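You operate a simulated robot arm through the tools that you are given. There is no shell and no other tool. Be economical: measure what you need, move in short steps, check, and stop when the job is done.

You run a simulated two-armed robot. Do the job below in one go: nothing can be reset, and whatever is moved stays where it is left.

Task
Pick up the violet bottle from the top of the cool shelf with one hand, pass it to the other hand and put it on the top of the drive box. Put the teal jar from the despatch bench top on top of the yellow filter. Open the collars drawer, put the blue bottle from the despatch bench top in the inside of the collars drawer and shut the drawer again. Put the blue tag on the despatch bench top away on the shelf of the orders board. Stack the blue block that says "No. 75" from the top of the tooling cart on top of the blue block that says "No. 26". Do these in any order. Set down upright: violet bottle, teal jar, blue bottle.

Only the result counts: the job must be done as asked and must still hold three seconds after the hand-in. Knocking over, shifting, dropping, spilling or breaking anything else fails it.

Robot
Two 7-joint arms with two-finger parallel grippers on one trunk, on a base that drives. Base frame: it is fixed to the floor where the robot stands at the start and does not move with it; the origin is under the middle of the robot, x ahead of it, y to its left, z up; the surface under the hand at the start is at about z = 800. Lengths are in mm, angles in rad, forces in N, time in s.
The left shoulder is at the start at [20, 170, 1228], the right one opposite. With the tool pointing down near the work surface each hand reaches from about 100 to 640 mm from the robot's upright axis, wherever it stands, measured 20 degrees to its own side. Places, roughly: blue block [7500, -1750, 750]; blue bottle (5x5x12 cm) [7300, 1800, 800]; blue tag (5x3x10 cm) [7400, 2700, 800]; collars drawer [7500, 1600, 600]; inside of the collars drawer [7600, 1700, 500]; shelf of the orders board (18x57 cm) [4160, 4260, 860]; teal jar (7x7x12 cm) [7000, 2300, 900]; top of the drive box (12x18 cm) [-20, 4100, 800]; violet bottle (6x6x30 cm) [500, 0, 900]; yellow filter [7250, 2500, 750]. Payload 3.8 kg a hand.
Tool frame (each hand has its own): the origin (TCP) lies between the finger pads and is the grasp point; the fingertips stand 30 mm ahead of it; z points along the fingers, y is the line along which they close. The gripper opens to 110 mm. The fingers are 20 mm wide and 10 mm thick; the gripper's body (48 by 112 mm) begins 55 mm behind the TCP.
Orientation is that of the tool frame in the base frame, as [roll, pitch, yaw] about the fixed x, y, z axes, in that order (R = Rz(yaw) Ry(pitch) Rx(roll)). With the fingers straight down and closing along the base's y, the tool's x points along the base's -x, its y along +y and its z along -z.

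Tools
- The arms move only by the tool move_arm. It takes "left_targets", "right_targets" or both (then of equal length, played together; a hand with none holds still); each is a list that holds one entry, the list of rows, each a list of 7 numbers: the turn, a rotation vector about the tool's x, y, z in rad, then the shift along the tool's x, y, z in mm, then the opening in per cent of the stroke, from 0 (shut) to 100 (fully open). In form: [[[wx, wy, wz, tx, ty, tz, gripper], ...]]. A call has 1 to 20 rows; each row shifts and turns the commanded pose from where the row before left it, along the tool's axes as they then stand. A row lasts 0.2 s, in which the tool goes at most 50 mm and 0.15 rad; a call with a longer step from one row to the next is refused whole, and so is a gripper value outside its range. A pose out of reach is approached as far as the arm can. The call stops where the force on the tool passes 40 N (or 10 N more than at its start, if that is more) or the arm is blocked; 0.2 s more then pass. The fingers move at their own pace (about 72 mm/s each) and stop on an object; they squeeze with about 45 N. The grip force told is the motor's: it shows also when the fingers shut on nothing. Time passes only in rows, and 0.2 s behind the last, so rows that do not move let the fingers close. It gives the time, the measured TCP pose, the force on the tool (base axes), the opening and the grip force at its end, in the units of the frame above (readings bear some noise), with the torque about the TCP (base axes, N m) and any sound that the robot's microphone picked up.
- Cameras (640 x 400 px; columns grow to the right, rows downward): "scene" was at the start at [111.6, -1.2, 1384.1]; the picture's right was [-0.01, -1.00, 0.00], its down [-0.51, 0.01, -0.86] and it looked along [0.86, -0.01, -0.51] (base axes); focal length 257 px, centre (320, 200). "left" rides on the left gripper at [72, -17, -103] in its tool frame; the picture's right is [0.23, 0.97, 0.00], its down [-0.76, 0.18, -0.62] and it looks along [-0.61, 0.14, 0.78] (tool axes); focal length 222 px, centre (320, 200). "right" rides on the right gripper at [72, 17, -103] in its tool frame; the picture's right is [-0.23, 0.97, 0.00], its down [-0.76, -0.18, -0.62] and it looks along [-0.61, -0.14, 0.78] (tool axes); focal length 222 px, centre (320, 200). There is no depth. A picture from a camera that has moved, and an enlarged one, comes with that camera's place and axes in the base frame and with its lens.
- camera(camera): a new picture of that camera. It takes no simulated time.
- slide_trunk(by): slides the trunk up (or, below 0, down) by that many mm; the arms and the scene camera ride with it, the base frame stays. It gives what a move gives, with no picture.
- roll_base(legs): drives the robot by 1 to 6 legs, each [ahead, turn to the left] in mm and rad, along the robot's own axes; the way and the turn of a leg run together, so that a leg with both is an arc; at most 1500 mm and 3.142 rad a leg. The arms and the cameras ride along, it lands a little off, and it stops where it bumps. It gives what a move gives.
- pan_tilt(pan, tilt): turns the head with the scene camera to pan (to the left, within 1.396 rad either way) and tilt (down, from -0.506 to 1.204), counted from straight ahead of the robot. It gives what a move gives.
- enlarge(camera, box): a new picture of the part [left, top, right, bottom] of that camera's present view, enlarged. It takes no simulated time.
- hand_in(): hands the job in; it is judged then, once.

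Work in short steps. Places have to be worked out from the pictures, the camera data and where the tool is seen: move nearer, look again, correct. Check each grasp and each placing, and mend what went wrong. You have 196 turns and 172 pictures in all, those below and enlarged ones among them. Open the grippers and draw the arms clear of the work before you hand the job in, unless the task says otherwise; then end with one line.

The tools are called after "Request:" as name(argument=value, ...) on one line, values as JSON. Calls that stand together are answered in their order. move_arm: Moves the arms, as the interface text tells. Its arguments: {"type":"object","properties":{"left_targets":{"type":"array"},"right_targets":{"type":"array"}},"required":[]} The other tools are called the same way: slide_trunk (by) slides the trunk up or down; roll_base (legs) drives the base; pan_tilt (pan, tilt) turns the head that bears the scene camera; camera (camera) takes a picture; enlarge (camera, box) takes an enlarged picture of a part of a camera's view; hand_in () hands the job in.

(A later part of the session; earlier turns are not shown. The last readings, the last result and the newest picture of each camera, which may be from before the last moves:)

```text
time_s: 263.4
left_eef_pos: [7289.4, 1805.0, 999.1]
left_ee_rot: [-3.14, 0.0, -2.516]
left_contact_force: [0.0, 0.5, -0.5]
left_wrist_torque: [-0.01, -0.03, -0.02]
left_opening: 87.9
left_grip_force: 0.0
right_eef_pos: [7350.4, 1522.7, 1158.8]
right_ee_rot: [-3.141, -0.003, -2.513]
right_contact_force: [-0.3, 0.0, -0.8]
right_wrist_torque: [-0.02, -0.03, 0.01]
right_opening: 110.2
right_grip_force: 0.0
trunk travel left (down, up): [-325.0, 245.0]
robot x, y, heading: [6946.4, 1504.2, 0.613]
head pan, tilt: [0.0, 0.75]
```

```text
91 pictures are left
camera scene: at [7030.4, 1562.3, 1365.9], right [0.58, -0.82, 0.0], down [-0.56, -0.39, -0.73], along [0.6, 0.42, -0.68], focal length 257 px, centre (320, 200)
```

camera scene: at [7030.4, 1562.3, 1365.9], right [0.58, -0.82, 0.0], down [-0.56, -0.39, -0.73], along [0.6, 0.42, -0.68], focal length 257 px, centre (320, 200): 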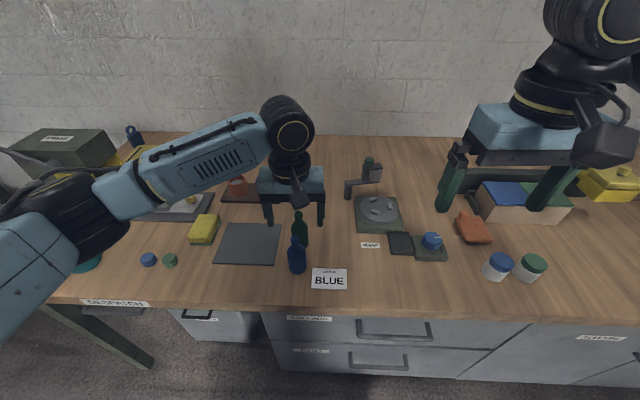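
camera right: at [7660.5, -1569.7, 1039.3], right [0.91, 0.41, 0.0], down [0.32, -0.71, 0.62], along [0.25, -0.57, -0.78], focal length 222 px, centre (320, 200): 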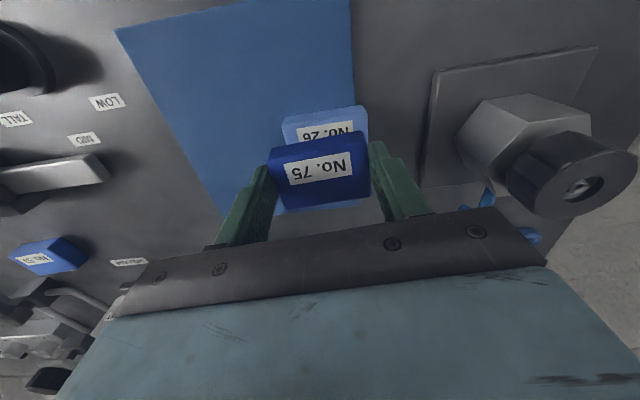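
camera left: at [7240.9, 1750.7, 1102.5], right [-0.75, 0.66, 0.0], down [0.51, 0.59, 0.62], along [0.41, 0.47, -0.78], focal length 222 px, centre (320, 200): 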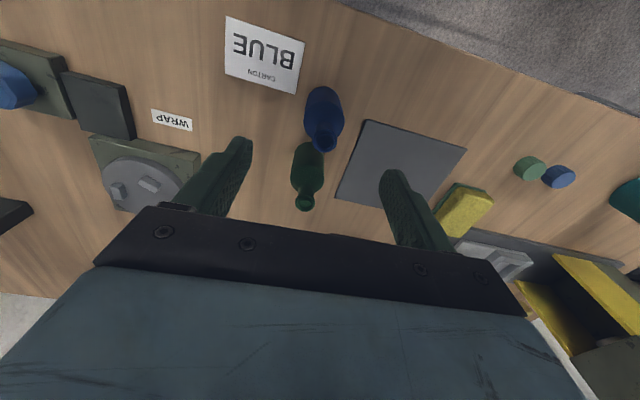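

Aligned to within 5 mm. I correct, descend to z≈880 and close the left hand on the blue bottle.

Request:
move_arm(left_targets=[[[0, 0, 0, -4, 5, 30, 80], [0, 0, 0, 0, 0, 35, 80], [0, 0, 0, 0, 0, 30, 80], [0, 0, 0, 0, 0, 22, 80], [0, 0, 0, 0, 0, 0, 80], [0, 0, 0, 0, 0, 0, 20], [0, 0, 0, 0, 0, 0, 0], [0, 0, 0, 0, 0, 0, 0], [0, 0, 0, 0, 0, 0, 0]]])

Request:
camera(camera="left")

Request:
enlarge(camera="scene", box=[220, 160, 400, 300])

```text
time_s: 265.4
left_eef_pos: [7287.4, 1815.3, 882.7]
left_ee_rot: [-3.142, 0.001, -2.517]
left_contact_force: [0.5, -0.6, -0.4]
left_wrist_torque: [-0.01, -0.03, 0.0]
left_opening: 42.3
left_grip_force: 45.0
right_eef_pos: [7349.4, 1522.4, 1157.6]
right_ee_rot: [-3.141, -0.003, -2.513]
right_contact_force: [-0.4, 0.1, 0.3]
right_wrist_torque: [0.04, 0.01, 0.02]
right_opening: 109.7
right_grip_force: 0.0
trunk travel left (down, up): [-325.0, 245.0]
robot x, y, heading: [6946.7, 1498.1, 0.612]
head pan, tilt: [0.0, 0.75]
```

```text
90 pictures are left
camera left: at [7239.6, 1760.1, 986.1], right [-0.75, 0.66, 0.0], down [0.51, 0.59, 0.62], along [0.41, 0.47, -0.78], focal length 222 px, centre (320, 200)
```

left: 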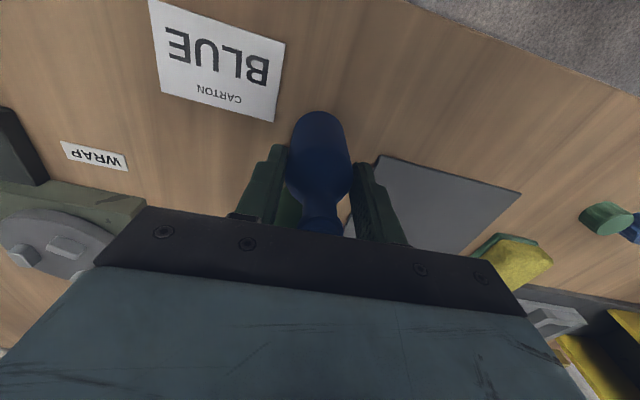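

```text
2.86 times, centred on (310, 230) of scene
camera zoom: at [7030.6, 1562.5, 1365.8], right [0.58, -0.82, 0.0], down [-0.56, -0.39, -0.73], along [0.6, 0.42, -0.68], focal length 734 px, centre (349, 114)
```

zoom: 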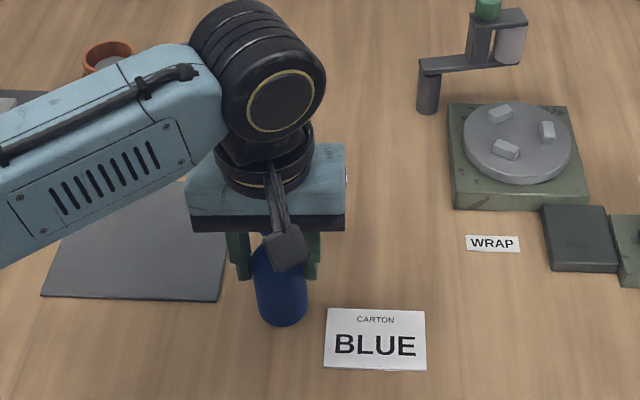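

The blue bottle is held. I lift it high and pull it in, back off 260 mm, and lower the trunk to reach the drawer handle (≈(7320, 1547, 693)).

Request:
move_arm(left_targets=[[[0, 0, 0, 0, 0, -30, 0], [0, 0, 0, 0, 0, -45, 0], [0, 0, 0, 0, 0, -45, 0], [0, 0, 0, 0, 0, -45, 0], [0, 0, 0, 0, 0, -45, 0], [0, 0, 0, 20, 0, -45, 0], [0, 0, 0, 30, 30, -45, 0], [0, 0, 0, 30, 30, 0, 0], [0, 0, 0, 30, 30, 0, 0], [0, 0, 0, 0, 0, 0, 0]]])

Request:
roll_base(legs=[[-260, 0]])

Request:
slide_trunk(by=-230)

Request:
camera(camera="scene")

```text
refused: row 7 steps farther than a row can; nothing moved
```

```text
time_s: 267.2
left_eef_pos: [7079.6, 1669.2, 883.2]
left_ee_rot: [-3.141, 0.001, -2.514]
left_contact_force: [0.7, 0.3, -0.7]
left_wrist_torque: [-0.02, -0.01, 0.01]
left_opening: 42.3
left_grip_force: 44.9
right_eef_pos: [7142.0, 1377.2, 1157.5]
right_ee_rot: [-3.141, -0.001, -2.51]
right_contact_force: [-0.5, 1.2, -0.3]
right_wrist_torque: [0.04, -0.01, -0.02]
right_opening: 110.0
right_grip_force: 0.1
trunk travel left (down, up): [-325.0, 245.0]
robot x, y, heading: [6739.3, 1354.4, 0.616]
head pan, tilt: [0.0, 0.75]
```

```text
time_s: 269.6
left_eef_pos: [7079.3, 1670.2, 652.9]
left_ee_rot: [-3.141, 0.0, -2.513]
left_contact_force: [-0.5, -0.2, 0.6]
left_wrist_torque: [-0.01, -0.02, -0.02]
left_opening: 42.4
left_grip_force: 44.8
right_eef_pos: [7142.9, 1377.2, 926.6]
right_ee_rot: [-3.139, -0.002, -2.511]
right_contact_force: [0.0, -0.2, -0.2]
right_wrist_torque: [-0.01, -0.01, 0.0]
right_opening: 110.1
right_grip_force: 0.0
trunk travel left (down, up): [-95.0, 475.0]
robot x, y, heading: [6740.9, 1356.0, 0.624]
head pan, tilt: [0.0, 0.75]
```

```text
88 pictures are left
camera scene: at [6823.3, 1415.7, 1135.9], right [0.58, -0.81, 0.0], down [-0.56, -0.4, -0.73], along [0.6, 0.42, -0.68], focal length 257 px, centre (320, 200)
```

scene: 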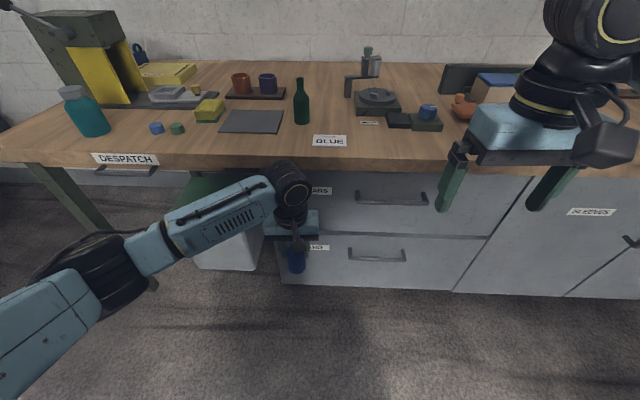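

The arm move was refused as a whole, but the base and trunk moves ran; the bottle was only slid off the bench in hand and nothing else shifted (the card is where it was). I now raise the left hand and move the right hand forward.

Request:
move_arm(left_targets=[[[0, 0, 0, 15, 0, -40, 0], [0, 0, 0, 15, 0, -40, 0], [0, 0, 0, 15, 10, -40, 0], [0, 0, 0, 15, 15, -40, 0], [0, 0, 0, 15, 15, -40, 0], [0, 0, 0, 15, 15, -40, 0], [0, 0, 0, 15, 15, -40, 0], [0, 0, 0, 15, 15, -30, 0]]], right_targets=[[[0, 0, 0, -30, 5, 0, 100], [0, 0, 0, -30, 5, 0, 100], [0, 0, 0, -30, 5, 0, 100], [0, 0, 0, -30, 5, 0, 100], [0, 0, 0, -30, 5, 0, 100], [0, 0, 0, 0, 5, 0, 70], [0, 0, 0, 0, 5, 0, 70], [0, 0, 0, 0, 0, 0, 70]]])

Request:
camera(camera="scene")

```text
time_s: 271.4
left_eef_pos: [6930.6, 1666.9, 962.8]
left_ee_rot: [3.141, -0.003, -2.514]
left_contact_force: [-0.7, 0.5, -1.9]
left_wrist_torque: [0.03, -0.01, 0.04]
left_opening: 42.1
left_grip_force: 44.8
right_eef_pos: [7243.9, 1494.6, 926.0]
right_ee_rot: [-3.14, -0.004, -2.509]
right_contact_force: [0.4, 0.1, -0.9]
right_wrist_torque: [0.0, -0.02, 0.01]
right_opening: 76.9
right_grip_force: 0.0
trunk travel left (down, up): [-95.0, 475.0]
robot x, y, heading: [6740.7, 1351.3, 0.618]
head pan, tilt: [0.0, 0.75]
```

```text
87 pictures are left
camera scene: at [6823.1, 1415.7, 1135.9], right [0.58, -0.81, 0.0], down [-0.56, -0.4, -0.73], along [0.6, 0.42, -0.68], focal length 257 px, centre (320, 200)
```

scene: 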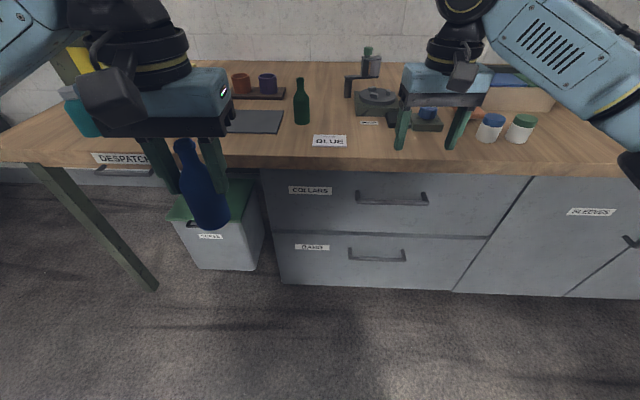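

Now I rotate the right hand to point horizontally at the drawer, with the fingers closing vertically.

Request:
move_arm(right_targets=[[[-0.08638, -0.08638, 0.08638, 0, 0, 0, 70], [-0.08638, -0.08638, 0.08638, 0, 0, 0, 70], [-0.08638, -0.08638, 0.08638, 0, 0, 0, 70], [-0.08638, -0.08638, 0.08638, 0, 0, 0, 70], [-0.08638, -0.08638, 0.08638, 0, 0, 0, 70], [-0.08638, -0.08638, 0.08638, 0, 0, 0, 70], [-0.08638, -0.08638, 0.08638, 0, 0, 0, 70], [-0.08638, -0.08638, 0.08638, 0, 0, 0, 70], [-0.08638, -0.08638, 0.08638, 0, 0, 0, 70], [-0.08638, -0.08638, 0.08638, 0, 0, 0, 70], [-0.08638, -0.08638, 0.08638, 0, 0, 0, 70], [-0.08638, -0.08638, 0.08638, 0, 0, 0, 70], [-0.08638, -0.08638, 0.08638, 0, 0, 0, 70], [-0.08638, -0.08638, 0.08638, 0, 0, 0, 70], [0, 0, 0, 0, 0, 0, 70]]])

Request:
camera(camera="scene")

```text
time_s: 274.6
left_eef_pos: [6931.2, 1667.5, 962.3]
left_ee_rot: [-3.141, 0.001, -2.513]
left_contact_force: [-0.5, 0.5, -2.2]
left_wrist_torque: [0.03, 0.01, -0.04]
left_opening: 42.2
left_grip_force: 45.2
right_eef_pos: [7243.5, 1494.8, 925.6]
right_ee_rot: [1.57, 0.001, 2.201]
right_contact_force: [0.1, 0.4, 0.6]
right_wrist_torque: [-0.01, -0.02, 0.0]
right_opening: 76.8
right_grip_force: 0.1
trunk travel left (down, up): [-95.0, 475.0]
robot x, y, heading: [6737.1, 1354.0, 0.618]
head pan, tilt: [0.0, 0.75]
```

```text
86 pictures are left
camera scene: at [6823.3, 1415.7, 1135.8], right [0.58, -0.81, 0.0], down [-0.56, -0.4, -0.73], along [0.6, 0.42, -0.68], focal length 257 px, centre (320, 200)
```

scene: 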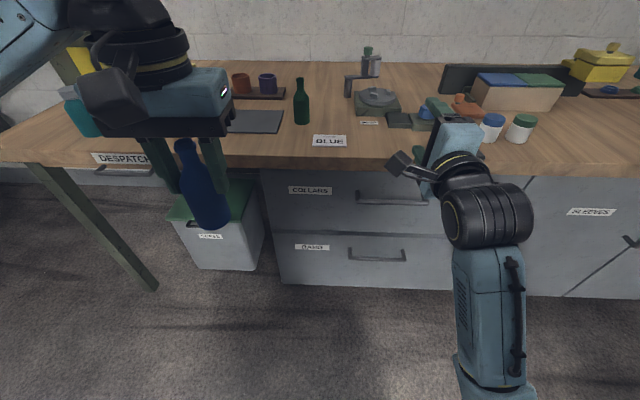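

The hand now points at the drawer front. I lower it to handle height (z≈700).

Request:
move_arm(right_targets=[[[0, 0, 0, 0, -45, 0, 70], [0, 0, 0, 0, -45, 0, 70], [0, 0, 0, 0, -45, 0, 70], [0, 0, 0, 0, -45, 0, 70], [0, 0, 0, 0, -45, 0, 70], [0, 0, 0, 0, 0, 0, 70]]])

Request:
camera(camera="right")

Request:
camera(camera="scene")

```text
time_s: 276.1
left_eef_pos: [6930.6, 1666.9, 962.4]
left_ee_rot: [-3.141, -0.002, -2.513]
left_contact_force: [0.1, 0.6, -1.3]
left_wrist_torque: [0.04, 0.01, 0.03]
left_opening: 42.2
left_grip_force: 44.6
right_eef_pos: [7243.7, 1493.5, 703.0]
right_ee_rot: [1.575, 0.0, 2.203]
right_contact_force: [-0.8, -0.3, 0.5]
right_wrist_torque: [0.01, -0.03, -0.02]
right_opening: 76.9
right_grip_force: 0.1
trunk travel left (down, up): [-95.0, 475.0]
robot x, y, heading: [6737.7, 1361.1, 0.619]
head pan, tilt: [0.0, 0.75]
```

```text
85 pictures are left
camera right: at [7117.8, 1493.3, 719.6], right [0.14, -0.18, 0.97], down [-0.05, -0.98, -0.18], along [0.99, -0.03, -0.14], focal length 222 px, centre (320, 200)
```

right: 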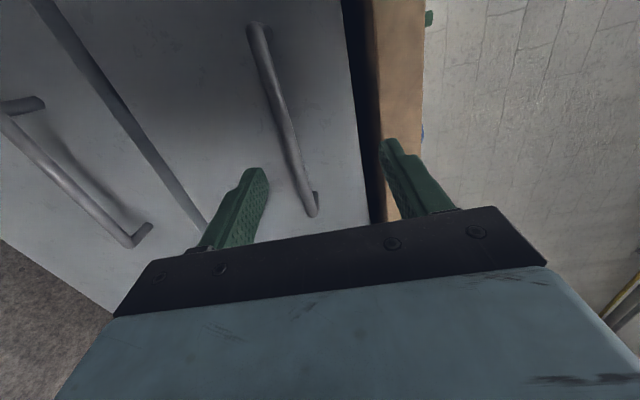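

```text
84 pictures are left
camera scene: at [6823.3, 1415.7, 1135.8], right [0.58, -0.81, 0.0], down [-0.56, -0.4, -0.73], along [0.6, 0.42, -0.68], focal length 257 px, centre (320, 200)
```

scene: 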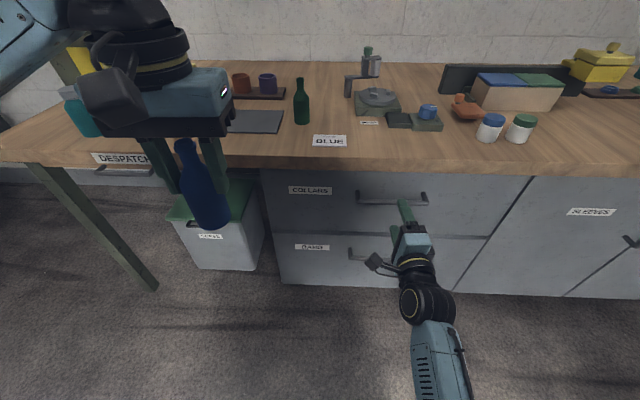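

Combining both views, the bar is at z≈671 and about 113 mm ahead of the TCP, under the bench overhang. I go down 31 mm and forward 90 mm, then check.

Request:
move_arm(right_targets=[[[0, 0, 0, 0, -31, 0, 70], [0, 0, 0, 0, 0, 30, 70], [0, 0, 0, 0, 0, 30, 70], [0, 0, 0, 0, 0, 30, 70], [0, 0, 0, 0, 0, 0, 70]]])

Request:
camera(camera="right")

Request:
enlarge(camera="scene", box=[320, 140, 480, 280])

```text
time_s: 277.2
left_eef_pos: [6931.5, 1667.1, 963.1]
left_ee_rot: [-3.141, 0.001, -2.515]
left_contact_force: [-0.3, -0.3, -2.2]
left_wrist_torque: [0.03, -0.03, 0.0]
left_opening: 42.3
left_grip_force: 45.3
right_eef_pos: [7315.8, 1548.5, 671.2]
right_ee_rot: [1.575, 0.001, 2.203]
right_contact_force: [-0.6, -0.7, -0.3]
right_wrist_torque: [0.01, -0.01, -0.01]
right_opening: 76.9
right_grip_force: 0.1
trunk travel left (down, up): [-95.0, 475.0]
robot x, y, heading: [6737.2, 1350.8, 0.621]
head pan, tilt: [0.0, 0.75]
```

```text
83 pictures are left
camera right: at [7189.1, 1546.4, 688.5], right [0.14, -0.18, 0.97], down [-0.05, -0.98, -0.18], along [0.99, -0.03, -0.14], focal length 222 px, centre (320, 200)
```

right: 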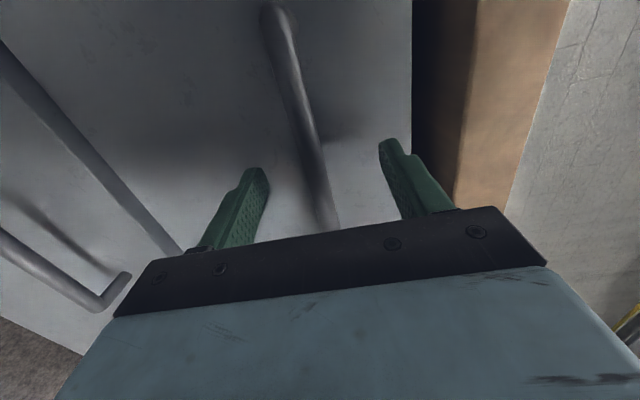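

```text
2.86 times, centred on (400, 210) of scene
camera zoom: at [6823.3, 1415.8, 1135.8], right [0.58, -0.81, 0.0], down [-0.56, -0.4, -0.73], along [0.6, 0.42, -0.68], focal length 734 px, centre (91, 171)
```

zoom: 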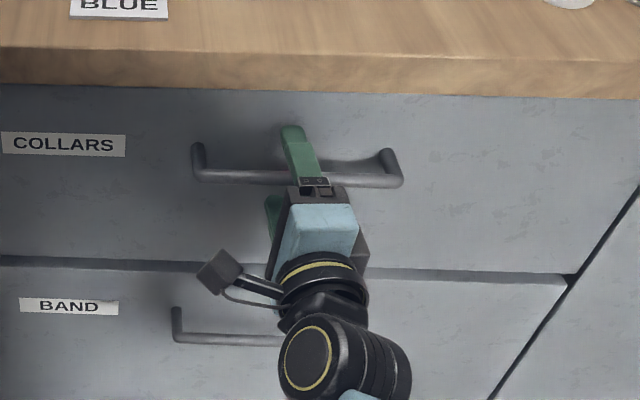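

The bar lies between the fingers. I close the right hand on it.

Request:
move_arm(right_targets=[[[0, 0, 0, 0, 0, 0, 30], [0, 0, 0, 0, 0, 0, 0], [0, 0, 0, 0, 0, 0, 0], [0, 0, 0, 0, 0, 0, 0]]])

```text
time_s: 278.2
left_eef_pos: [6930.8, 1668.5, 961.5]
left_ee_rot: [3.141, 0.0, -2.513]
left_contact_force: [-0.9, -0.8, -2.2]
left_wrist_torque: [0.02, 0.03, 0.0]
left_opening: 42.2
left_grip_force: 45.0
right_eef_pos: [7314.8, 1546.9, 670.4]
right_ee_rot: [1.578, -0.003, 2.203]
right_contact_force: [-1.9, -0.9, -7.4]
right_wrist_torque: [-0.06, 0.11, 0.06]
right_opening: 13.7
right_grip_force: 45.3
trunk travel left (down, up): [-95.0, 475.0]
robot x, y, heading: [6738.2, 1358.4, 0.619]
head pan, tilt: [0.0, 0.75]
```

The bar is held. I pull the drawer out about 220 mm.

Request:
move_arm(right_targets=[[[0, 0, 0, 0, 0, -10, 0], [0, 0, 0, 0, 0, -20, 0], [0, 0, 0, 0, 0, -25, 0], [0, 0, 0, 0, 0, -25, 0], [0, 0, 0, 0, 0, -25, 0], [0, 0, 0, 0, 0, -25, 0], [0, 0, 0, 0, 0, -25, 0], [0, 0, 0, 0, 0, -25, 0], [0, 0, 0, 0, 0, -25, 0], [0, 0, 0, 0, 0, -15, 0], [0, 0, 0, 0, 0, 0, 0]]])

Request:
camera(camera="scene")

```text
time_s: 280.6
left_eef_pos: [6930.6, 1669.9, 962.7]
left_ee_rot: [-3.14, 0.0, -2.513]
left_contact_force: [0.5, -0.6, -2.1]
left_wrist_torque: [-0.01, -0.01, -0.01]
left_opening: 42.5
left_grip_force: 45.0
right_eef_pos: [7135.6, 1421.9, 670.4]
right_ee_rot: [1.585, -0.001, 2.216]
right_contact_force: [-19.3, 27.9, -13.1]
right_wrist_torque: [-0.11, 0.18, 0.46]
right_opening: 13.8
right_grip_force: 44.9
trunk travel left (down, up): [-95.0, 475.0]
robot x, y, heading: [6741.0, 1352.2, 0.62]
head pan, tilt: [0.0, 0.75]
```

```text
81 pictures are left
camera scene: at [6822.6, 1417.9, 1135.7], right [0.58, -0.81, 0.0], down [-0.56, -0.4, -0.73], along [0.6, 0.42, -0.68], focal length 257 px, centre (320, 200)
```

scene: 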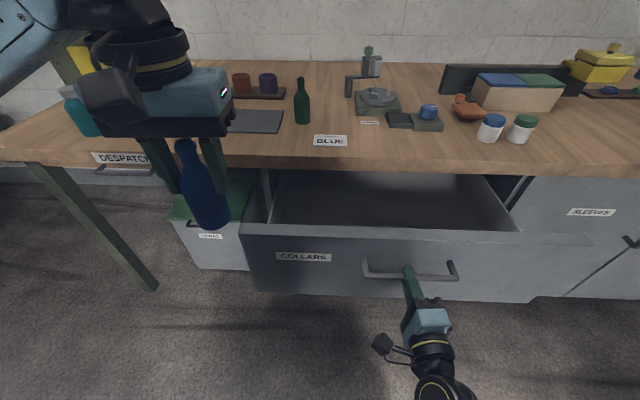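

The drawer is open and empty; I keep holding the handle. I carry the blue bottle over the opening.

Request:
move_arm(left_targets=[[[0, 0, 0, -31, -21, 0, 0], [0, 0, 0, -31, -21, 0, 0], [0, 0, 0, -31, -21, 0, 0], [0, 0, 0, -31, -21, 0, 0], [0, 0, 0, -31, -21, 0, 0], [0, 0, 0, -31, -21, 0, 0], [0, 0, 0, 0, 0, 0, 0]]])

Request:
camera(camera="scene")

Request:
camera(camera="left")

```text
time_s: 282.2
left_eef_pos: [7155.8, 1676.2, 961.2]
left_ee_rot: [-3.139, 0.001, -2.512]
left_contact_force: [0.0, 0.4, -3.0]
left_wrist_torque: [0.0, 0.01, -0.03]
left_opening: 42.4
left_grip_force: 45.6
right_eef_pos: [7136.5, 1422.8, 670.5]
right_ee_rot: [1.583, -0.002, 2.214]
right_contact_force: [-17.0, 28.5, -15.1]
right_wrist_torque: [-0.13, 0.22, 0.46]
right_opening: 13.7
right_grip_force: 45.0
trunk travel left (down, up): [-95.0, 475.0]
robot x, y, heading: [6736.6, 1355.6, 0.617]
head pan, tilt: [0.0, 0.75]
```

```text
80 pictures are left
camera scene: at [6823.0, 1417.9, 1135.7], right [0.58, -0.81, 0.0], down [-0.56, -0.4, -0.73], along [0.6, 0.42, -0.68], focal length 257 px, centre (320, 200)
```

scene: 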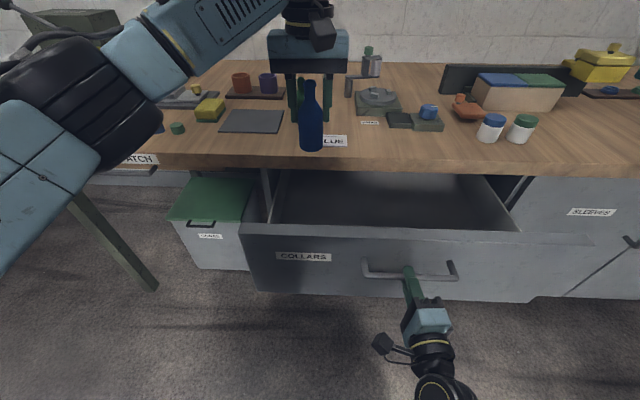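

```text
79 pictures are left
camera left: at [7108.5, 1619.9, 1064.2], right [-0.76, 0.65, 0.0], down [0.51, 0.59, 0.62], along [0.41, 0.47, -0.78], focal length 222 px, centre (320, 200)
```

left: 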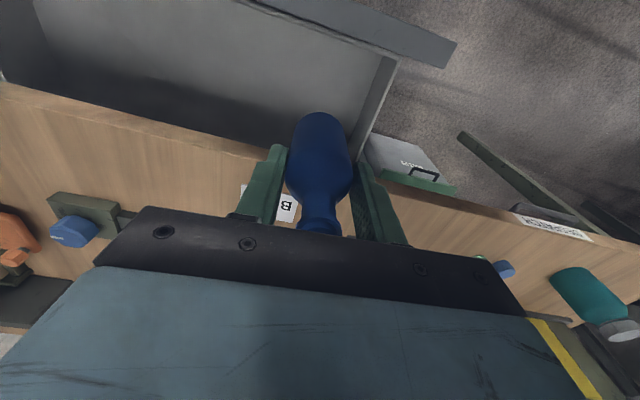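

The target spot is clear of the drawer's walls. I shift 25 mm right and 15 mm back, and lower 200 mm.

Request:
move_arm(left_targets=[[[0, 0, 0, 15, -25, 0, 0], [0, 0, 0, 0, 0, 40, 0], [0, 0, 0, 0, 0, 40, 0], [0, 0, 0, 0, 0, 40, 0], [0, 0, 0, 0, 0, 40, 0], [0, 0, 0, 0, 0, 30, 0], [0, 0, 0, 0, 0, 0, 0]]])

Request:
camera(camera="left")

Request:
camera(camera="scene")

```text
time_s: 283.9
left_eef_pos: [7159.4, 1646.7, 772.2]
left_ee_rot: [-3.14, -0.002, -2.513]
left_contact_force: [-0.1, 0.3, -1.3]
left_wrist_torque: [-0.02, 0.02, 0.0]
left_opening: 42.1
left_grip_force: 44.9
right_eef_pos: [7136.4, 1422.3, 670.0]
right_ee_rot: [1.583, 0.0, 2.214]
right_contact_force: [-15.8, 26.8, -15.5]
right_wrist_torque: [-0.16, 0.18, 0.45]
right_opening: 13.5
right_grip_force: 44.5
trunk travel left (down, up): [-95.0, 475.0]
robot x, y, heading: [6736.9, 1355.1, 0.619]
head pan, tilt: [0.0, 0.75]
```

```text
78 pictures are left
camera left: at [7111.1, 1591.6, 874.6], right [-0.76, 0.65, 0.0], down [0.51, 0.59, 0.62], along [0.41, 0.47, -0.78], focal length 222 px, centre (320, 200)
```

left: 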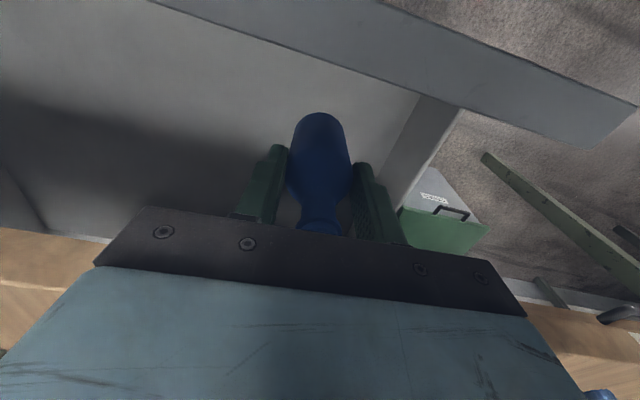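

```text
77 pictures are left
camera scene: at [6823.0, 1417.8, 1135.7], right [0.58, -0.81, 0.0], down [-0.56, -0.4, -0.73], along [0.6, 0.42, -0.68], focal length 257 px, centre (320, 200)
```

scene: 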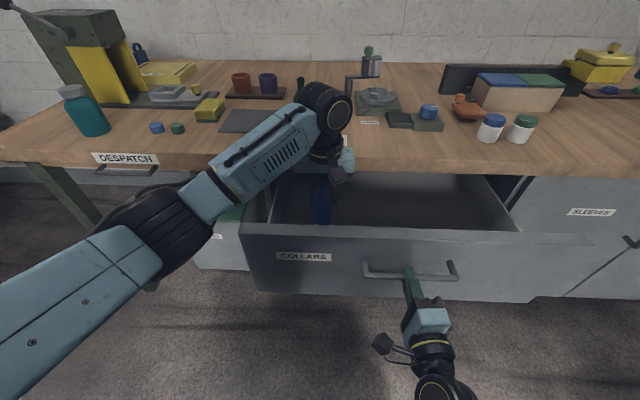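

The hand's body would come close to the drawer's left wall, so I shift 30 mm more to the right and lower gently until contact.

Request:
move_arm(left_targets=[[[0, 0, 0, 0, -30, 0, 0], [0, 0, 0, 0, 0, 10, 0], [0, 0, 0, 0, 0, 10, 0], [0, 0, 0, 0, 0, 8, 0], [0, 0, 0, 0, 0, 6, 0], [0, 0, 0, 0, 0, 6, 0], [0, 0, 0, 0, 0, 5, 0], [0, 0, 0, 0, 0, 5, 0], [0, 0, 0, 0, 0, 5, 0], [0, 0, 0, 0, 0, 5, 0], [0, 0, 0, 0, 0, 5, 0], [0, 0, 0, 0, 0, 5, 0], [0, 0, 0, 0, 0, 5, 0], [0, 0, 0, 0, 0, 5, 0], [0, 0, 0, 0, 0, 5, 0], [0, 0, 0, 0, 0, 5, 0], [0, 0, 0, 0, 0, 5, 0]]])

Request:
camera(camera="left")

```text
time_s: 287.4
left_eef_pos: [7176.2, 1622.9, 675.1]
left_ee_rot: [-3.14, -0.001, -2.514]
left_contact_force: [-0.1, -0.3, -1.3]
left_wrist_torque: [-0.02, -0.01, 0.02]
left_opening: 42.2
left_grip_force: 44.8
right_eef_pos: [7136.1, 1421.6, 670.0]
right_ee_rot: [1.583, 0.0, 2.215]
right_contact_force: [-16.1, 25.5, -16.0]
right_wrist_torque: [-0.15, 0.17, 0.53]
right_opening: 13.6
right_grip_force: 45.3
trunk travel left (down, up): [-95.0, 475.0]
robot x, y, heading: [6735.3, 1356.4, 0.623]
head pan, tilt: [0.0, 0.75]
```

```text
76 pictures are left
camera left: at [7128.2, 1567.5, 779.9], right [-0.76, 0.65, 0.0], down [0.51, 0.59, 0.62], along [0.41, 0.47, -0.78], focal length 222 px, centre (320, 200)
```

left: 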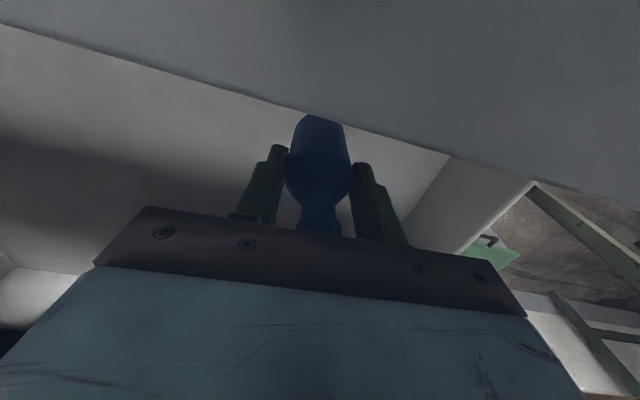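

No contact yet: the drawer is deep (floor near z 510), and the wrist camera would meet the front panel. I raise the bottle again and open the drawer 100 mm further by backing the base while holding the handle.

Request:
move_arm(left_targets=[[[0, 0, 0, 0, 0, -40, 0], [0, 0, 0, 0, 0, -40, 0], [0, 0, 0, 0, 0, -40, 0], [0, 0, 0, 0, 0, -40, 0], [0, 0, 0, 0, 0, -40, 0], [0, 0, 0, 0, 0, -40, 0], [0, 0, 0, 0, 0, 0, 0]]])

Request:
roll_base(legs=[[-100, 0]])

Request:
camera(camera="scene")

```text
time_s: 289.1
left_eef_pos: [7176.4, 1624.8, 916.2]
left_ee_rot: [-3.14, -0.002, -2.513]
left_contact_force: [0.4, 0.3, -2.0]
left_wrist_torque: [0.01, -0.01, 0.01]
left_opening: 42.1
left_grip_force: 45.4
right_eef_pos: [7136.6, 1421.9, 670.0]
right_ee_rot: [1.584, 0.001, 2.213]
right_contact_force: [-17.3, 25.0, -16.1]
right_wrist_torque: [-0.12, 0.17, 0.62]
right_opening: 13.6
right_grip_force: 45.2
trunk travel left (down, up): [-95.0, 475.0]
robot x, y, heading: [6737.3, 1353.3, 0.617]
head pan, tilt: [0.0, 0.75]
```

```text
time_s: 290.2
left_eef_pos: [7092.7, 1565.7, 916.5]
left_ee_rot: [-3.139, -0.001, -2.512]
left_contact_force: [0.7, 0.3, -1.0]
left_wrist_torque: [0.01, 0.03, 0.0]
left_opening: 42.0
left_grip_force: 45.1
right_eef_pos: [7051.6, 1363.3, 670.8]
right_ee_rot: [1.586, -0.002, 2.219]
right_contact_force: [-20.1, 28.8, -14.9]
right_wrist_torque: [-0.11, 0.13, 0.77]
right_opening: 13.7
right_grip_force: 45.1
trunk travel left (down, up): [-95.0, 475.0]
robot x, y, heading: [6653.5, 1292.8, 0.621]
head pan, tilt: [0.0, 0.75]
```

```text
75 pictures are left
camera scene: at [6738.7, 1358.2, 1135.7], right [0.58, -0.81, 0.0], down [-0.55, -0.4, -0.73], along [0.6, 0.42, -0.68], focal length 257 px, centre (320, 200)
```

scene: 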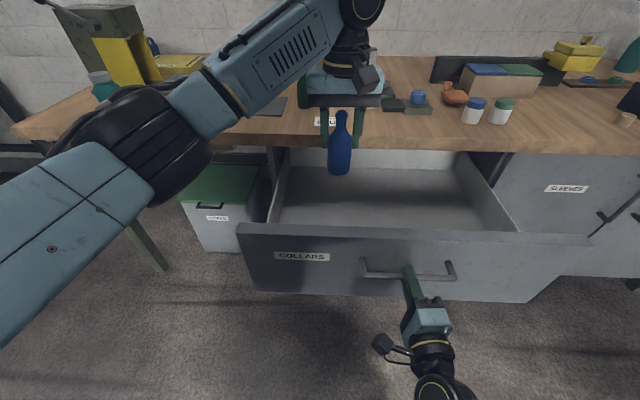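

The drawer is open wider. I move the bottle 44 mm forward and 53 mm left, then lower 250 mm.

Request:
move_arm(left_targets=[[[0, 0, 0, -22, 26, 0, 0], [0, 0, 0, -22, 27, 0, 0], [0, 0, 0, 0, 0, 40, 0], [0, 0, 0, 0, 0, 40, 0], [0, 0, 0, 0, 0, 40, 0], [0, 0, 0, 0, 0, 40, 0], [0, 0, 0, 0, 0, 40, 0], [0, 0, 0, 0, 0, 40, 0], [0, 0, 0, 0, 0, 20, 0], [0, 0, 0, 0, 0, 0, 0]]])

Request:
camera(camera="left")

Request:
camera(camera="scene")

```text
time_s: 292.4
left_eef_pos: [7092.9, 1633.3, 654.0]
left_ee_rot: [3.141, 0.0, -2.513]
left_contact_force: [-0.1, 0.2, -2.5]
left_wrist_torque: [0.0, 0.06, -0.01]
left_opening: 42.2
left_grip_force: 45.3
right_eef_pos: [7052.0, 1361.9, 670.8]
right_ee_rot: [1.583, -0.005, 2.219]
right_contact_force: [-7.1, 11.4, 0.2]
right_wrist_torque: [-0.07, -0.04, 0.54]
right_opening: 13.6
right_grip_force: 44.5
trunk travel left (down, up): [-95.0, 475.0]
robot x, y, heading: [6653.5, 1295.9, 0.622]
head pan, tilt: [0.0, 0.75]
```

```text
74 pictures are left
camera left: at [7046.5, 1577.7, 758.5], right [-0.76, 0.65, 0.0], down [0.51, 0.59, 0.62], along [0.41, 0.47, -0.78], focal length 222 px, centre (320, 200)
```

left: 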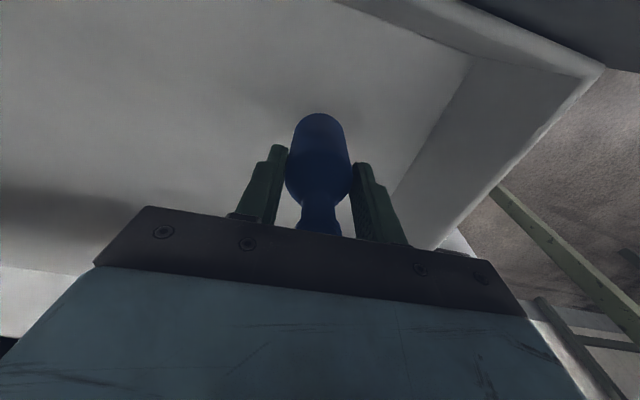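

```text
73 pictures are left
camera scene: at [6738.8, 1357.0, 1135.8], right [0.58, -0.81, 0.0], down [-0.55, -0.4, -0.73], along [0.6, 0.42, -0.68], focal length 257 px, centre (320, 200)
```

scene: 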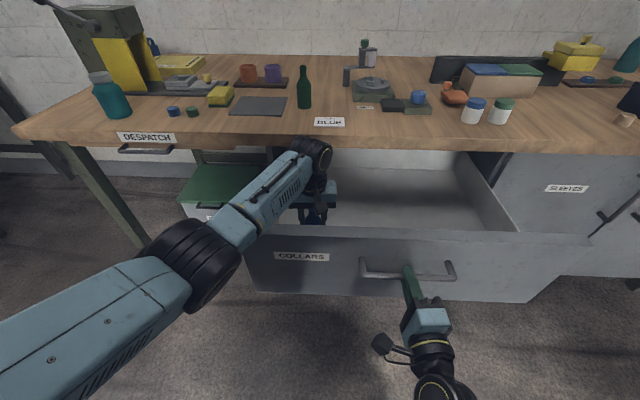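

The bottle is inside with room around it. I lower the last part in small steps until it touches the drawer floor.

Request:
move_arm(left_targets=[[[0, 0, 0, 0, 0, 10, 0], [0, 0, 0, 0, 0, 8, 0], [0, 0, 0, 0, 0, 6, 0], [0, 0, 0, 0, 0, 6, 0], [0, 0, 0, 0, 0, 5, 0], [0, 0, 0, 0, 0, 5, 0], [0, 0, 0, 0, 0, 5, 0], [0, 0, 0, 0, 0, 5, 0], [0, 0, 0, 0, 0, 5, 0], [0, 0, 0, 0, 0, 5, 0], [0, 0, 0, 0, 0, 5, 0], [0, 0, 0, 0, 0, 5, 0], [0, 0, 0, 0, 0, 5, 0], [0, 0, 0, 0, 0, 5, 0]]])

Request:
camera(camera="left")

```text
time_s: 295.1
left_eef_pos: [7100.9, 1633.8, 592.4]
left_ee_rot: [-3.14, 0.009, -2.513]
left_contact_force: [-3.6, 0.3, 7.5]
left_wrist_torque: [0.07, 0.04, 0.04]
left_opening: 42.5
left_grip_force: 44.8
right_eef_pos: [7052.0, 1364.2, 670.0]
right_ee_rot: [1.583, -0.004, 2.22]
right_contact_force: [2.8, 3.2, 2.6]
right_wrist_torque: [-0.12, -0.15, -0.1]
right_opening: 13.8
right_grip_force: 45.1
trunk travel left (down, up): [-95.0, 475.0]
robot x, y, heading: [6650.2, 1298.3, 0.623]
head pan, tilt: [0.0, 0.75]
stopped in row 13 (left hand): the force on the tool passed its limit at 44 N (the readings are from after the stop); the commanded pose is now the measured one
```

```text
72 pictures are left
camera left: at [7050.7, 1577.8, 695.6], right [-0.76, 0.65, 0.0], down [0.51, 0.59, 0.63], along [0.41, 0.47, -0.78], focal length 222 px, centre (320, 200)
```

left: 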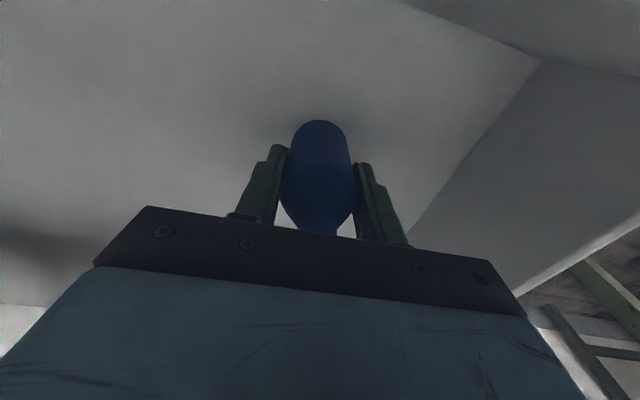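

The bottle stands on the drawer floor. I release it and lift the left hand out.

Request:
move_arm(left_targets=[[[0, 0, 0, 0, 0, -1, 0], [0, 0, 0, 0, 0, 0, 45], [0, 0, 0, 0, 0, 0, 65], [0, 0, 0, 0, 0, 0, 65], [0, 0, 0, 0, 0, -20, 65], [0, 0, 0, 0, 0, -40, 65], [0, 0, 0, 0, 0, -40, 65], [0, 0, 0, 0, 0, -40, 65], [0, 0, 0, 0, 0, -40, 65], [0, 0, 0, 0, 0, -40, 65], [0, 0, 0, 0, 0, -40, 65], [0, 0, 0, 0, 0, -40, 65], [0, 0, 0, 20, 0, -40, 65], [0, 0, 0, 40, 0, -20, 65], [0, 0, 0, 40, 0, 0, 65], [0, 0, 0, 40, 40, 0, 65], [0, 0, 0, 40, 40, 0, 65], [0, 0, 0, 40, 20, 0, 65]]])

Request:
camera(camera="scene")

```text
refused: row 16 steps farther than a row can; nothing moved
```

```text
71 pictures are left
camera scene: at [6738.7, 1356.1, 1135.7], right [0.58, -0.81, 0.0], down [-0.55, -0.4, -0.73], along [0.59, 0.43, -0.68], focal length 257 px, centre (320, 200)
```

scene: 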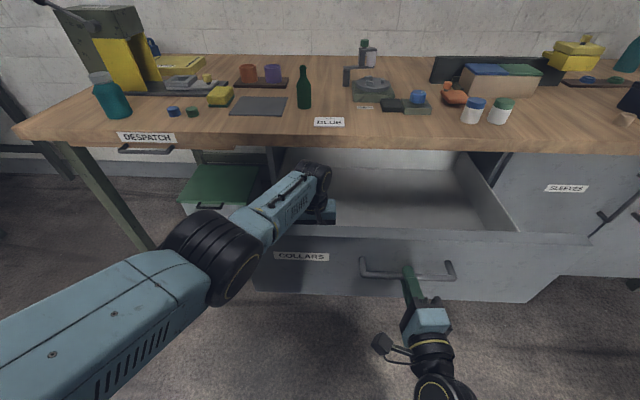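

One row was too long; I resend it with shorter steps.

Request:
move_arm(left_targets=[[[0, 0, 0, 0, 0, -1, 0], [0, 0, 0, 0, 0, 0, 45], [0, 0, 0, 0, 0, 0, 65], [0, 0, 0, 0, 0, 0, 65], [0, 0, 0, 0, 0, -20, 65], [0, 0, 0, 0, 0, -40, 65], [0, 0, 0, 0, 0, -40, 65], [0, 0, 0, 0, 0, -40, 65], [0, 0, 0, 0, 0, -40, 65], [0, 0, 0, 0, 0, -40, 65], [0, 0, 0, 0, 0, -40, 65], [0, 0, 0, 0, 0, -40, 65], [0, 0, 0, 20, 0, -40, 65], [0, 0, 0, 40, 0, -20, 65], [0, 0, 0, 40, 0, 0, 65], [0, 0, 0, 40, 20, 0, 65], [0, 0, 0, 40, 20, 0, 65], [0, 0, 0, 40, 20, 0, 65]]])

Request:
camera(camera="scene")

```text
time_s: 298.9
left_eef_pos: [6882.9, 1548.0, 951.7]
left_ee_rot: [-3.14, 0.006, -2.511]
left_contact_force: [0.7, -0.3, -0.4]
left_wrist_torque: [0.02, -0.02, 0.01]
left_opening: 71.4
left_grip_force: 0.0
right_eef_pos: [7051.3, 1363.7, 670.1]
right_ee_rot: [1.584, -0.003, 2.22]
right_contact_force: [-5.5, 4.9, 17.2]
right_wrist_torque: [-0.03, -0.27, -0.43]
right_opening: 13.9
right_grip_force: 45.2
trunk travel left (down, up): [-95.0, 475.0]
robot x, y, heading: [6654.5, 1296.1, 0.624]
head pan, tilt: [0.0, 0.75]
```

```text
70 pictures are left
camera scene: at [6738.0, 1356.1, 1136.0], right [0.58, -0.81, 0.0], down [-0.55, -0.4, -0.73], along [0.6, 0.43, -0.68], focal length 257 px, centre (320, 200)
```

scene: 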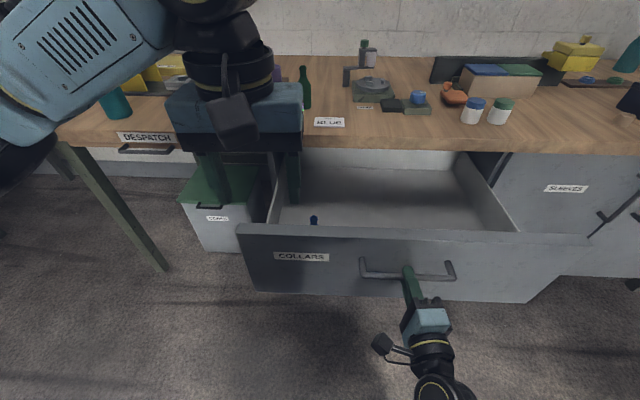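

The bottle top is visible inside the drawer. I check it with the left camera before shutting.

Request:
camera(camera="left")

```text
69 pictures are left
camera left: at [6833.7, 1491.6, 1054.5], right [-0.76, 0.65, 0.0], down [0.51, 0.59, 0.63], along [0.41, 0.47, -0.78], focal length 222 px, centre (320, 200)
```

left: 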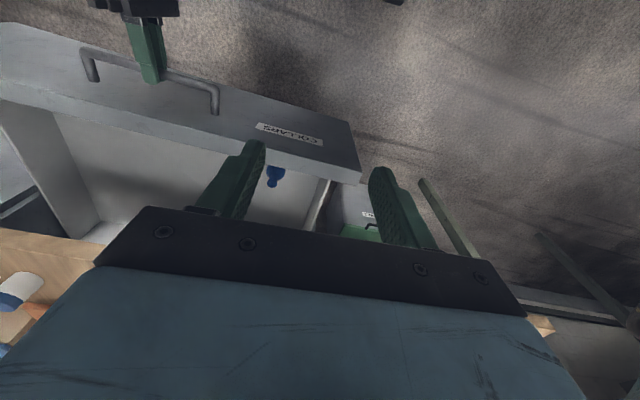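

The bottle stands upright. I push the drawer in: base 100 mm forward first, slowly.

Request:
roll_base(legs=[[50, 0], [50, 0]])

Request:
move_arm(right_targets=[[[0, 0, 0, 0, 0, 5, 0], [0, 0, 0, 0, 0, 12, 0], [0, 0, 0, 0, 0, 18, 0], [0, 0, 0, 0, 0, 20, 0], [0, 0, 0, 0, 0, 20, 0], [0, 0, 0, 0, 0, 20, 0], [0, 0, 0, 0, 0, 20, 0], [0, 0, 0, 0, 0, 20, 0], [0, 0, 0, 0, 0, 20, 0], [0, 0, 0, 0, 0, 15, 0], [0, 0, 0, 0, 0, 12, 0], [0, 0, 0, 0, 0, 0, 0]]])

Request:
camera(camera="scene")

```text
time_s: 300.3
left_eef_pos: [6965.2, 1604.0, 952.1]
left_ee_rot: [-3.14, 0.007, -2.514]
left_contact_force: [-0.2, 0.0, 0.2]
left_wrist_torque: [0.0, 0.01, 0.0]
left_opening: 71.4
left_grip_force: 0.0
right_eef_pos: [7134.4, 1416.0, 669.3]
right_ee_rot: [1.581, -0.003, 2.213]
right_contact_force: [14.0, -21.7, 13.7]
right_wrist_torque: [-0.04, -0.2, -0.26]
right_opening: 13.6
right_grip_force: 44.8
trunk travel left (down, up): [-95.0, 475.0]
robot x, y, heading: [6734.0, 1355.7, 0.615]
head pan, tilt: [0.0, 0.75]
```

```text
time_s: 302.9
left_eef_pos: [6966.3, 1603.9, 951.5]
left_ee_rot: [3.139, 0.006, -2.516]
left_contact_force: [-0.1, -0.6, 0.6]
left_wrist_torque: [-0.04, 0.01, -0.01]
left_opening: 71.7
left_grip_force: 0.0
right_eef_pos: [7284.3, 1522.5, 671.2]
right_ee_rot: [1.577, -0.003, 2.197]
right_contact_force: [19.9, -29.1, 4.9]
right_wrist_torque: [-0.03, -0.08, -0.31]
right_opening: 13.8
right_grip_force: 44.8
trunk travel left (down, up): [-95.0, 475.0]
robot x, y, heading: [6733.9, 1358.1, 0.621]
head pan, tilt: [0.0, 0.75]
```

```text
68 pictures are left
camera scene: at [6821.3, 1411.4, 1135.9], right [0.58, -0.81, 0.0], down [-0.56, -0.39, -0.73], along [0.59, 0.43, -0.68], focal length 257 px, centre (320, 200)
```

scene: 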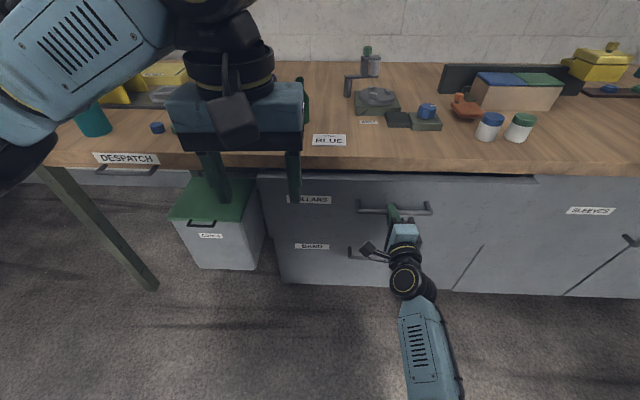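

About 38 mm remain. I push on gently until it stops.

Request:
move_arm(right_targets=[[[0, 0, 0, 0, 0, 6, 0], [0, 0, 0, 0, 0, 6, 0], [0, 0, 0, 0, 0, 6, 0], [0, 0, 0, 0, 0, 6, 0], [0, 0, 0, 0, 0, 6, 0], [0, 0, 0, 0, 0, 5, 0], [0, 0, 0, 0, 0, 4, 0], [0, 0, 0, 0, 0, 4, 0], [0, 0, 0, 0, 0, 0, 0]]])

Request:
enlarge(camera="scene", box=[240, 140, 560, 280])

```text
time_s: 304.9
left_eef_pos: [6964.3, 1603.2, 952.6]
left_ee_rot: [3.141, 0.009, -2.516]
left_contact_force: [-0.7, -0.1, 0.4]
left_wrist_torque: [0.01, 0.04, -0.01]
left_opening: 71.6
left_grip_force: 0.2
right_eef_pos: [7315.1, 1548.2, 670.2]
right_ee_rot: [1.575, -0.003, 2.199]
right_contact_force: [0.7, -36.5, 14.0]
right_wrist_torque: [0.02, -0.24, -0.47]
right_opening: 13.8
right_grip_force: 44.8
trunk travel left (down, up): [-95.0, 475.0]
robot x, y, heading: [6735.6, 1353.7, 0.623]
head pan, tilt: [0.0, 0.75]
```

```text
2.00 times, centred on (400, 210) of scene
camera zoom: at [6819.0, 1410.6, 1136.1], right [0.58, -0.81, 0.0], down [-0.55, -0.39, -0.73], along [0.6, 0.43, -0.68], focal length 514 px, centre (160, 180)
```

zoom: 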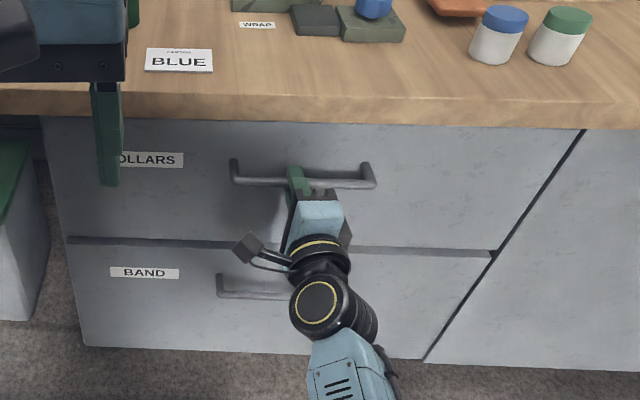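

Shut, back at its original position. I open the right hand and back off.

Request:
move_arm(right_targets=[[[0, 0, 0, 0, 0, 0, 40], [0, 0, 0, 0, 0, 0, 70], [0, 0, 0, 0, 0, 0, 70], [0, 0, 0, 0, 0, -30, 70], [0, 0, 0, 0, 0, -40, 70], [0, 0, 0, 0, 0, -40, 70], [0, 0, 0, 0, 40, 0, 70], [0, 0, 0, 0, 40, 0, 70], [0, 0, 0, 0, 40, 0, 70], [0, 0, 0, 0, 40, 0, 70], [0, 0, 0, 0, 40, 0, 70], [0, 0, 0, 0, 40, 0, 70]]])

Request:
camera(camera="scene")

```text
time_s: 307.5
left_eef_pos: [6964.7, 1604.9, 951.1]
left_ee_rot: [-3.139, 0.005, -2.513]
left_contact_force: [-0.3, -0.1, 0.9]
left_wrist_torque: [0.03, 0.04, -0.03]
left_opening: 71.7
left_grip_force: 0.0
right_eef_pos: [7231.6, 1485.3, 906.6]
right_ee_rot: [1.589, 0.014, 2.212]
right_contact_force: [-0.9, 0.2, 1.1]
right_wrist_torque: [0.0, 0.0, -0.01]
right_opening: 77.0
right_grip_force: 0.0
trunk travel left (down, up): [-95.0, 475.0]
robot x, y, heading: [6735.0, 1353.0, 0.618]
head pan, tilt: [0.0, 0.75]
```

```text
66 pictures are left
camera scene: at [6820.1, 1413.7, 1135.7], right [0.58, -0.81, 0.0], down [-0.55, -0.4, -0.73], along [0.6, 0.42, -0.68], focal length 257 px, centre (320, 200)
```

scene: 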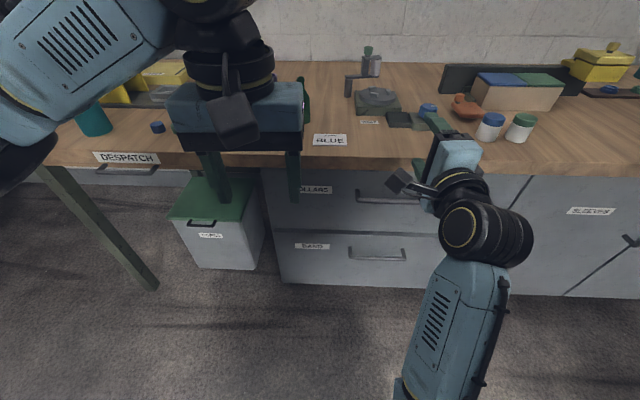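

The drawer stays shut. I rotate the right hand back down and raise the trunk.

Request:
move_arm(right_targets=[[[0.08638, 0.08638, -0.08638, 0, 0, 0, 100], [0.08638, 0.08638, -0.08638, 0, 0, 0, 100], [0.08638, 0.08638, -0.08638, 0, 0, 0, 100], [0.08638, 0.08638, -0.08638, 0, 0, 0, 100], [0.08638, 0.08638, -0.08638, 0, 0, 0, 100], [0.08638, 0.08638, -0.08638, 0, 0, 0, 100], [0.08638, 0.08638, -0.08638, 0, 0, 0, 100], [0.08638, 0.08638, -0.08638, 0, 0, 0, 100], [0.08638, 0.08638, -0.08638, 0, 0, 0, 100], [0.08638, 0.08638, -0.08638, 0, 0, 0, 100], [0.08638, 0.08638, -0.08638, 0, 0, 0, 100], [0.08638, 0.08638, -0.08638, 0, 0, 0, 100], [0.08638, 0.08638, -0.08638, 0, 0, 0, 100], [0.08638, 0.08638, -0.08638, 0, 0, 0, 100], [0, 0, 0, 40, 0, 0, 100], [0, 0, 0, 40, 0, 0, 100], [0, 0, 0, 40, 0, 0, 100], [0, 0, 0, 0, 0, 0, 100]]])

Request:
slide_trunk(by=230)

Request:
pan_tilt(pan=1.0, tilt=0.4)

Request:
camera(camera="scene")

```text
time_s: 311.3
left_eef_pos: [6965.1, 1604.8, 951.8]
left_ee_rot: [-3.14, 0.008, -2.512]
left_contact_force: [-0.4, -0.8, -1.3]
left_wrist_torque: [0.01, -0.01, 0.0]
left_opening: 71.5
left_grip_force: 0.1
right_eef_pos: [7127.5, 1420.5, 910.9]
right_ee_rot: [-3.141, -0.012, -2.501]
right_contact_force: [0.1, -0.1, 1.2]
right_wrist_torque: [0.0, 0.0, -0.04]
right_opening: 110.2
right_grip_force: 0.0
trunk travel left (down, up): [-95.0, 475.0]
robot x, y, heading: [6735.6, 1352.7, 0.621]
head pan, tilt: [0.0, 0.75]
```

```text
time_s: 313.7
left_eef_pos: [6964.9, 1604.7, 1180.4]
left_ee_rot: [-3.141, 0.005, -2.512]
left_contact_force: [0.1, 0.7, 0.0]
left_wrist_torque: [0.01, -0.01, 0.0]
left_opening: 71.6
left_grip_force: 0.0
right_eef_pos: [7128.6, 1421.0, 1141.2]
right_ee_rot: [3.139, -0.013, -2.499]
right_contact_force: [0.8, -0.6, -0.1]
right_wrist_torque: [-0.04, -0.01, -0.01]
right_opening: 110.2
right_grip_force: 0.1
trunk travel left (down, up): [-325.0, 245.0]
robot x, y, heading: [6732.9, 1356.7, 0.621]
head pan, tilt: [0.0, 0.75]
```

```text
time_s: 315.0
left_eef_pos: [6965.3, 1604.7, 1180.7]
left_ee_rot: [-3.14, 0.006, -2.512]
left_contact_force: [-0.9, 0.3, 0.8]
left_wrist_torque: [-0.04, 0.0, 0.0]
left_opening: 71.7
left_grip_force: 0.0
right_eef_pos: [7127.5, 1420.8, 1141.3]
right_ee_rot: [3.14, -0.012, -2.5]
right_contact_force: [-0.4, 0.3, -0.9]
right_wrist_torque: [-0.01, -0.02, -0.01]
right_opening: 110.0
right_grip_force: 0.0
trunk travel left (down, up): [-325.0, 245.0]
robot x, y, heading: [6733.7, 1355.0, 0.619]
head pan, tilt: [1.0, 0.4]
```

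```text
65 pictures are left
camera scene: at [6748.3, 1458.0, 1396.9], right [1.0, 0.05, 0.0], down [0.02, -0.39, -0.92], along [-0.04, 0.92, -0.39], focal length 257 px, centre (320, 200)
```

scene: 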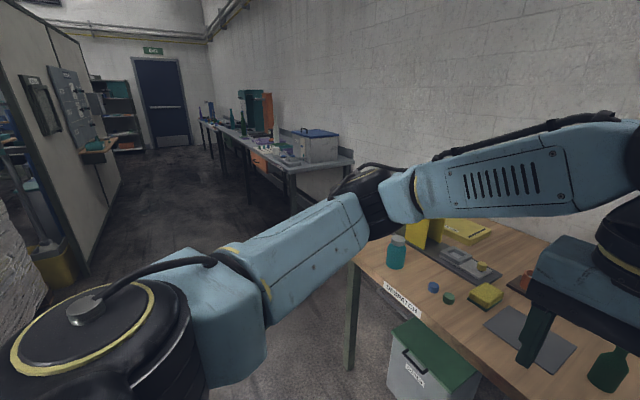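

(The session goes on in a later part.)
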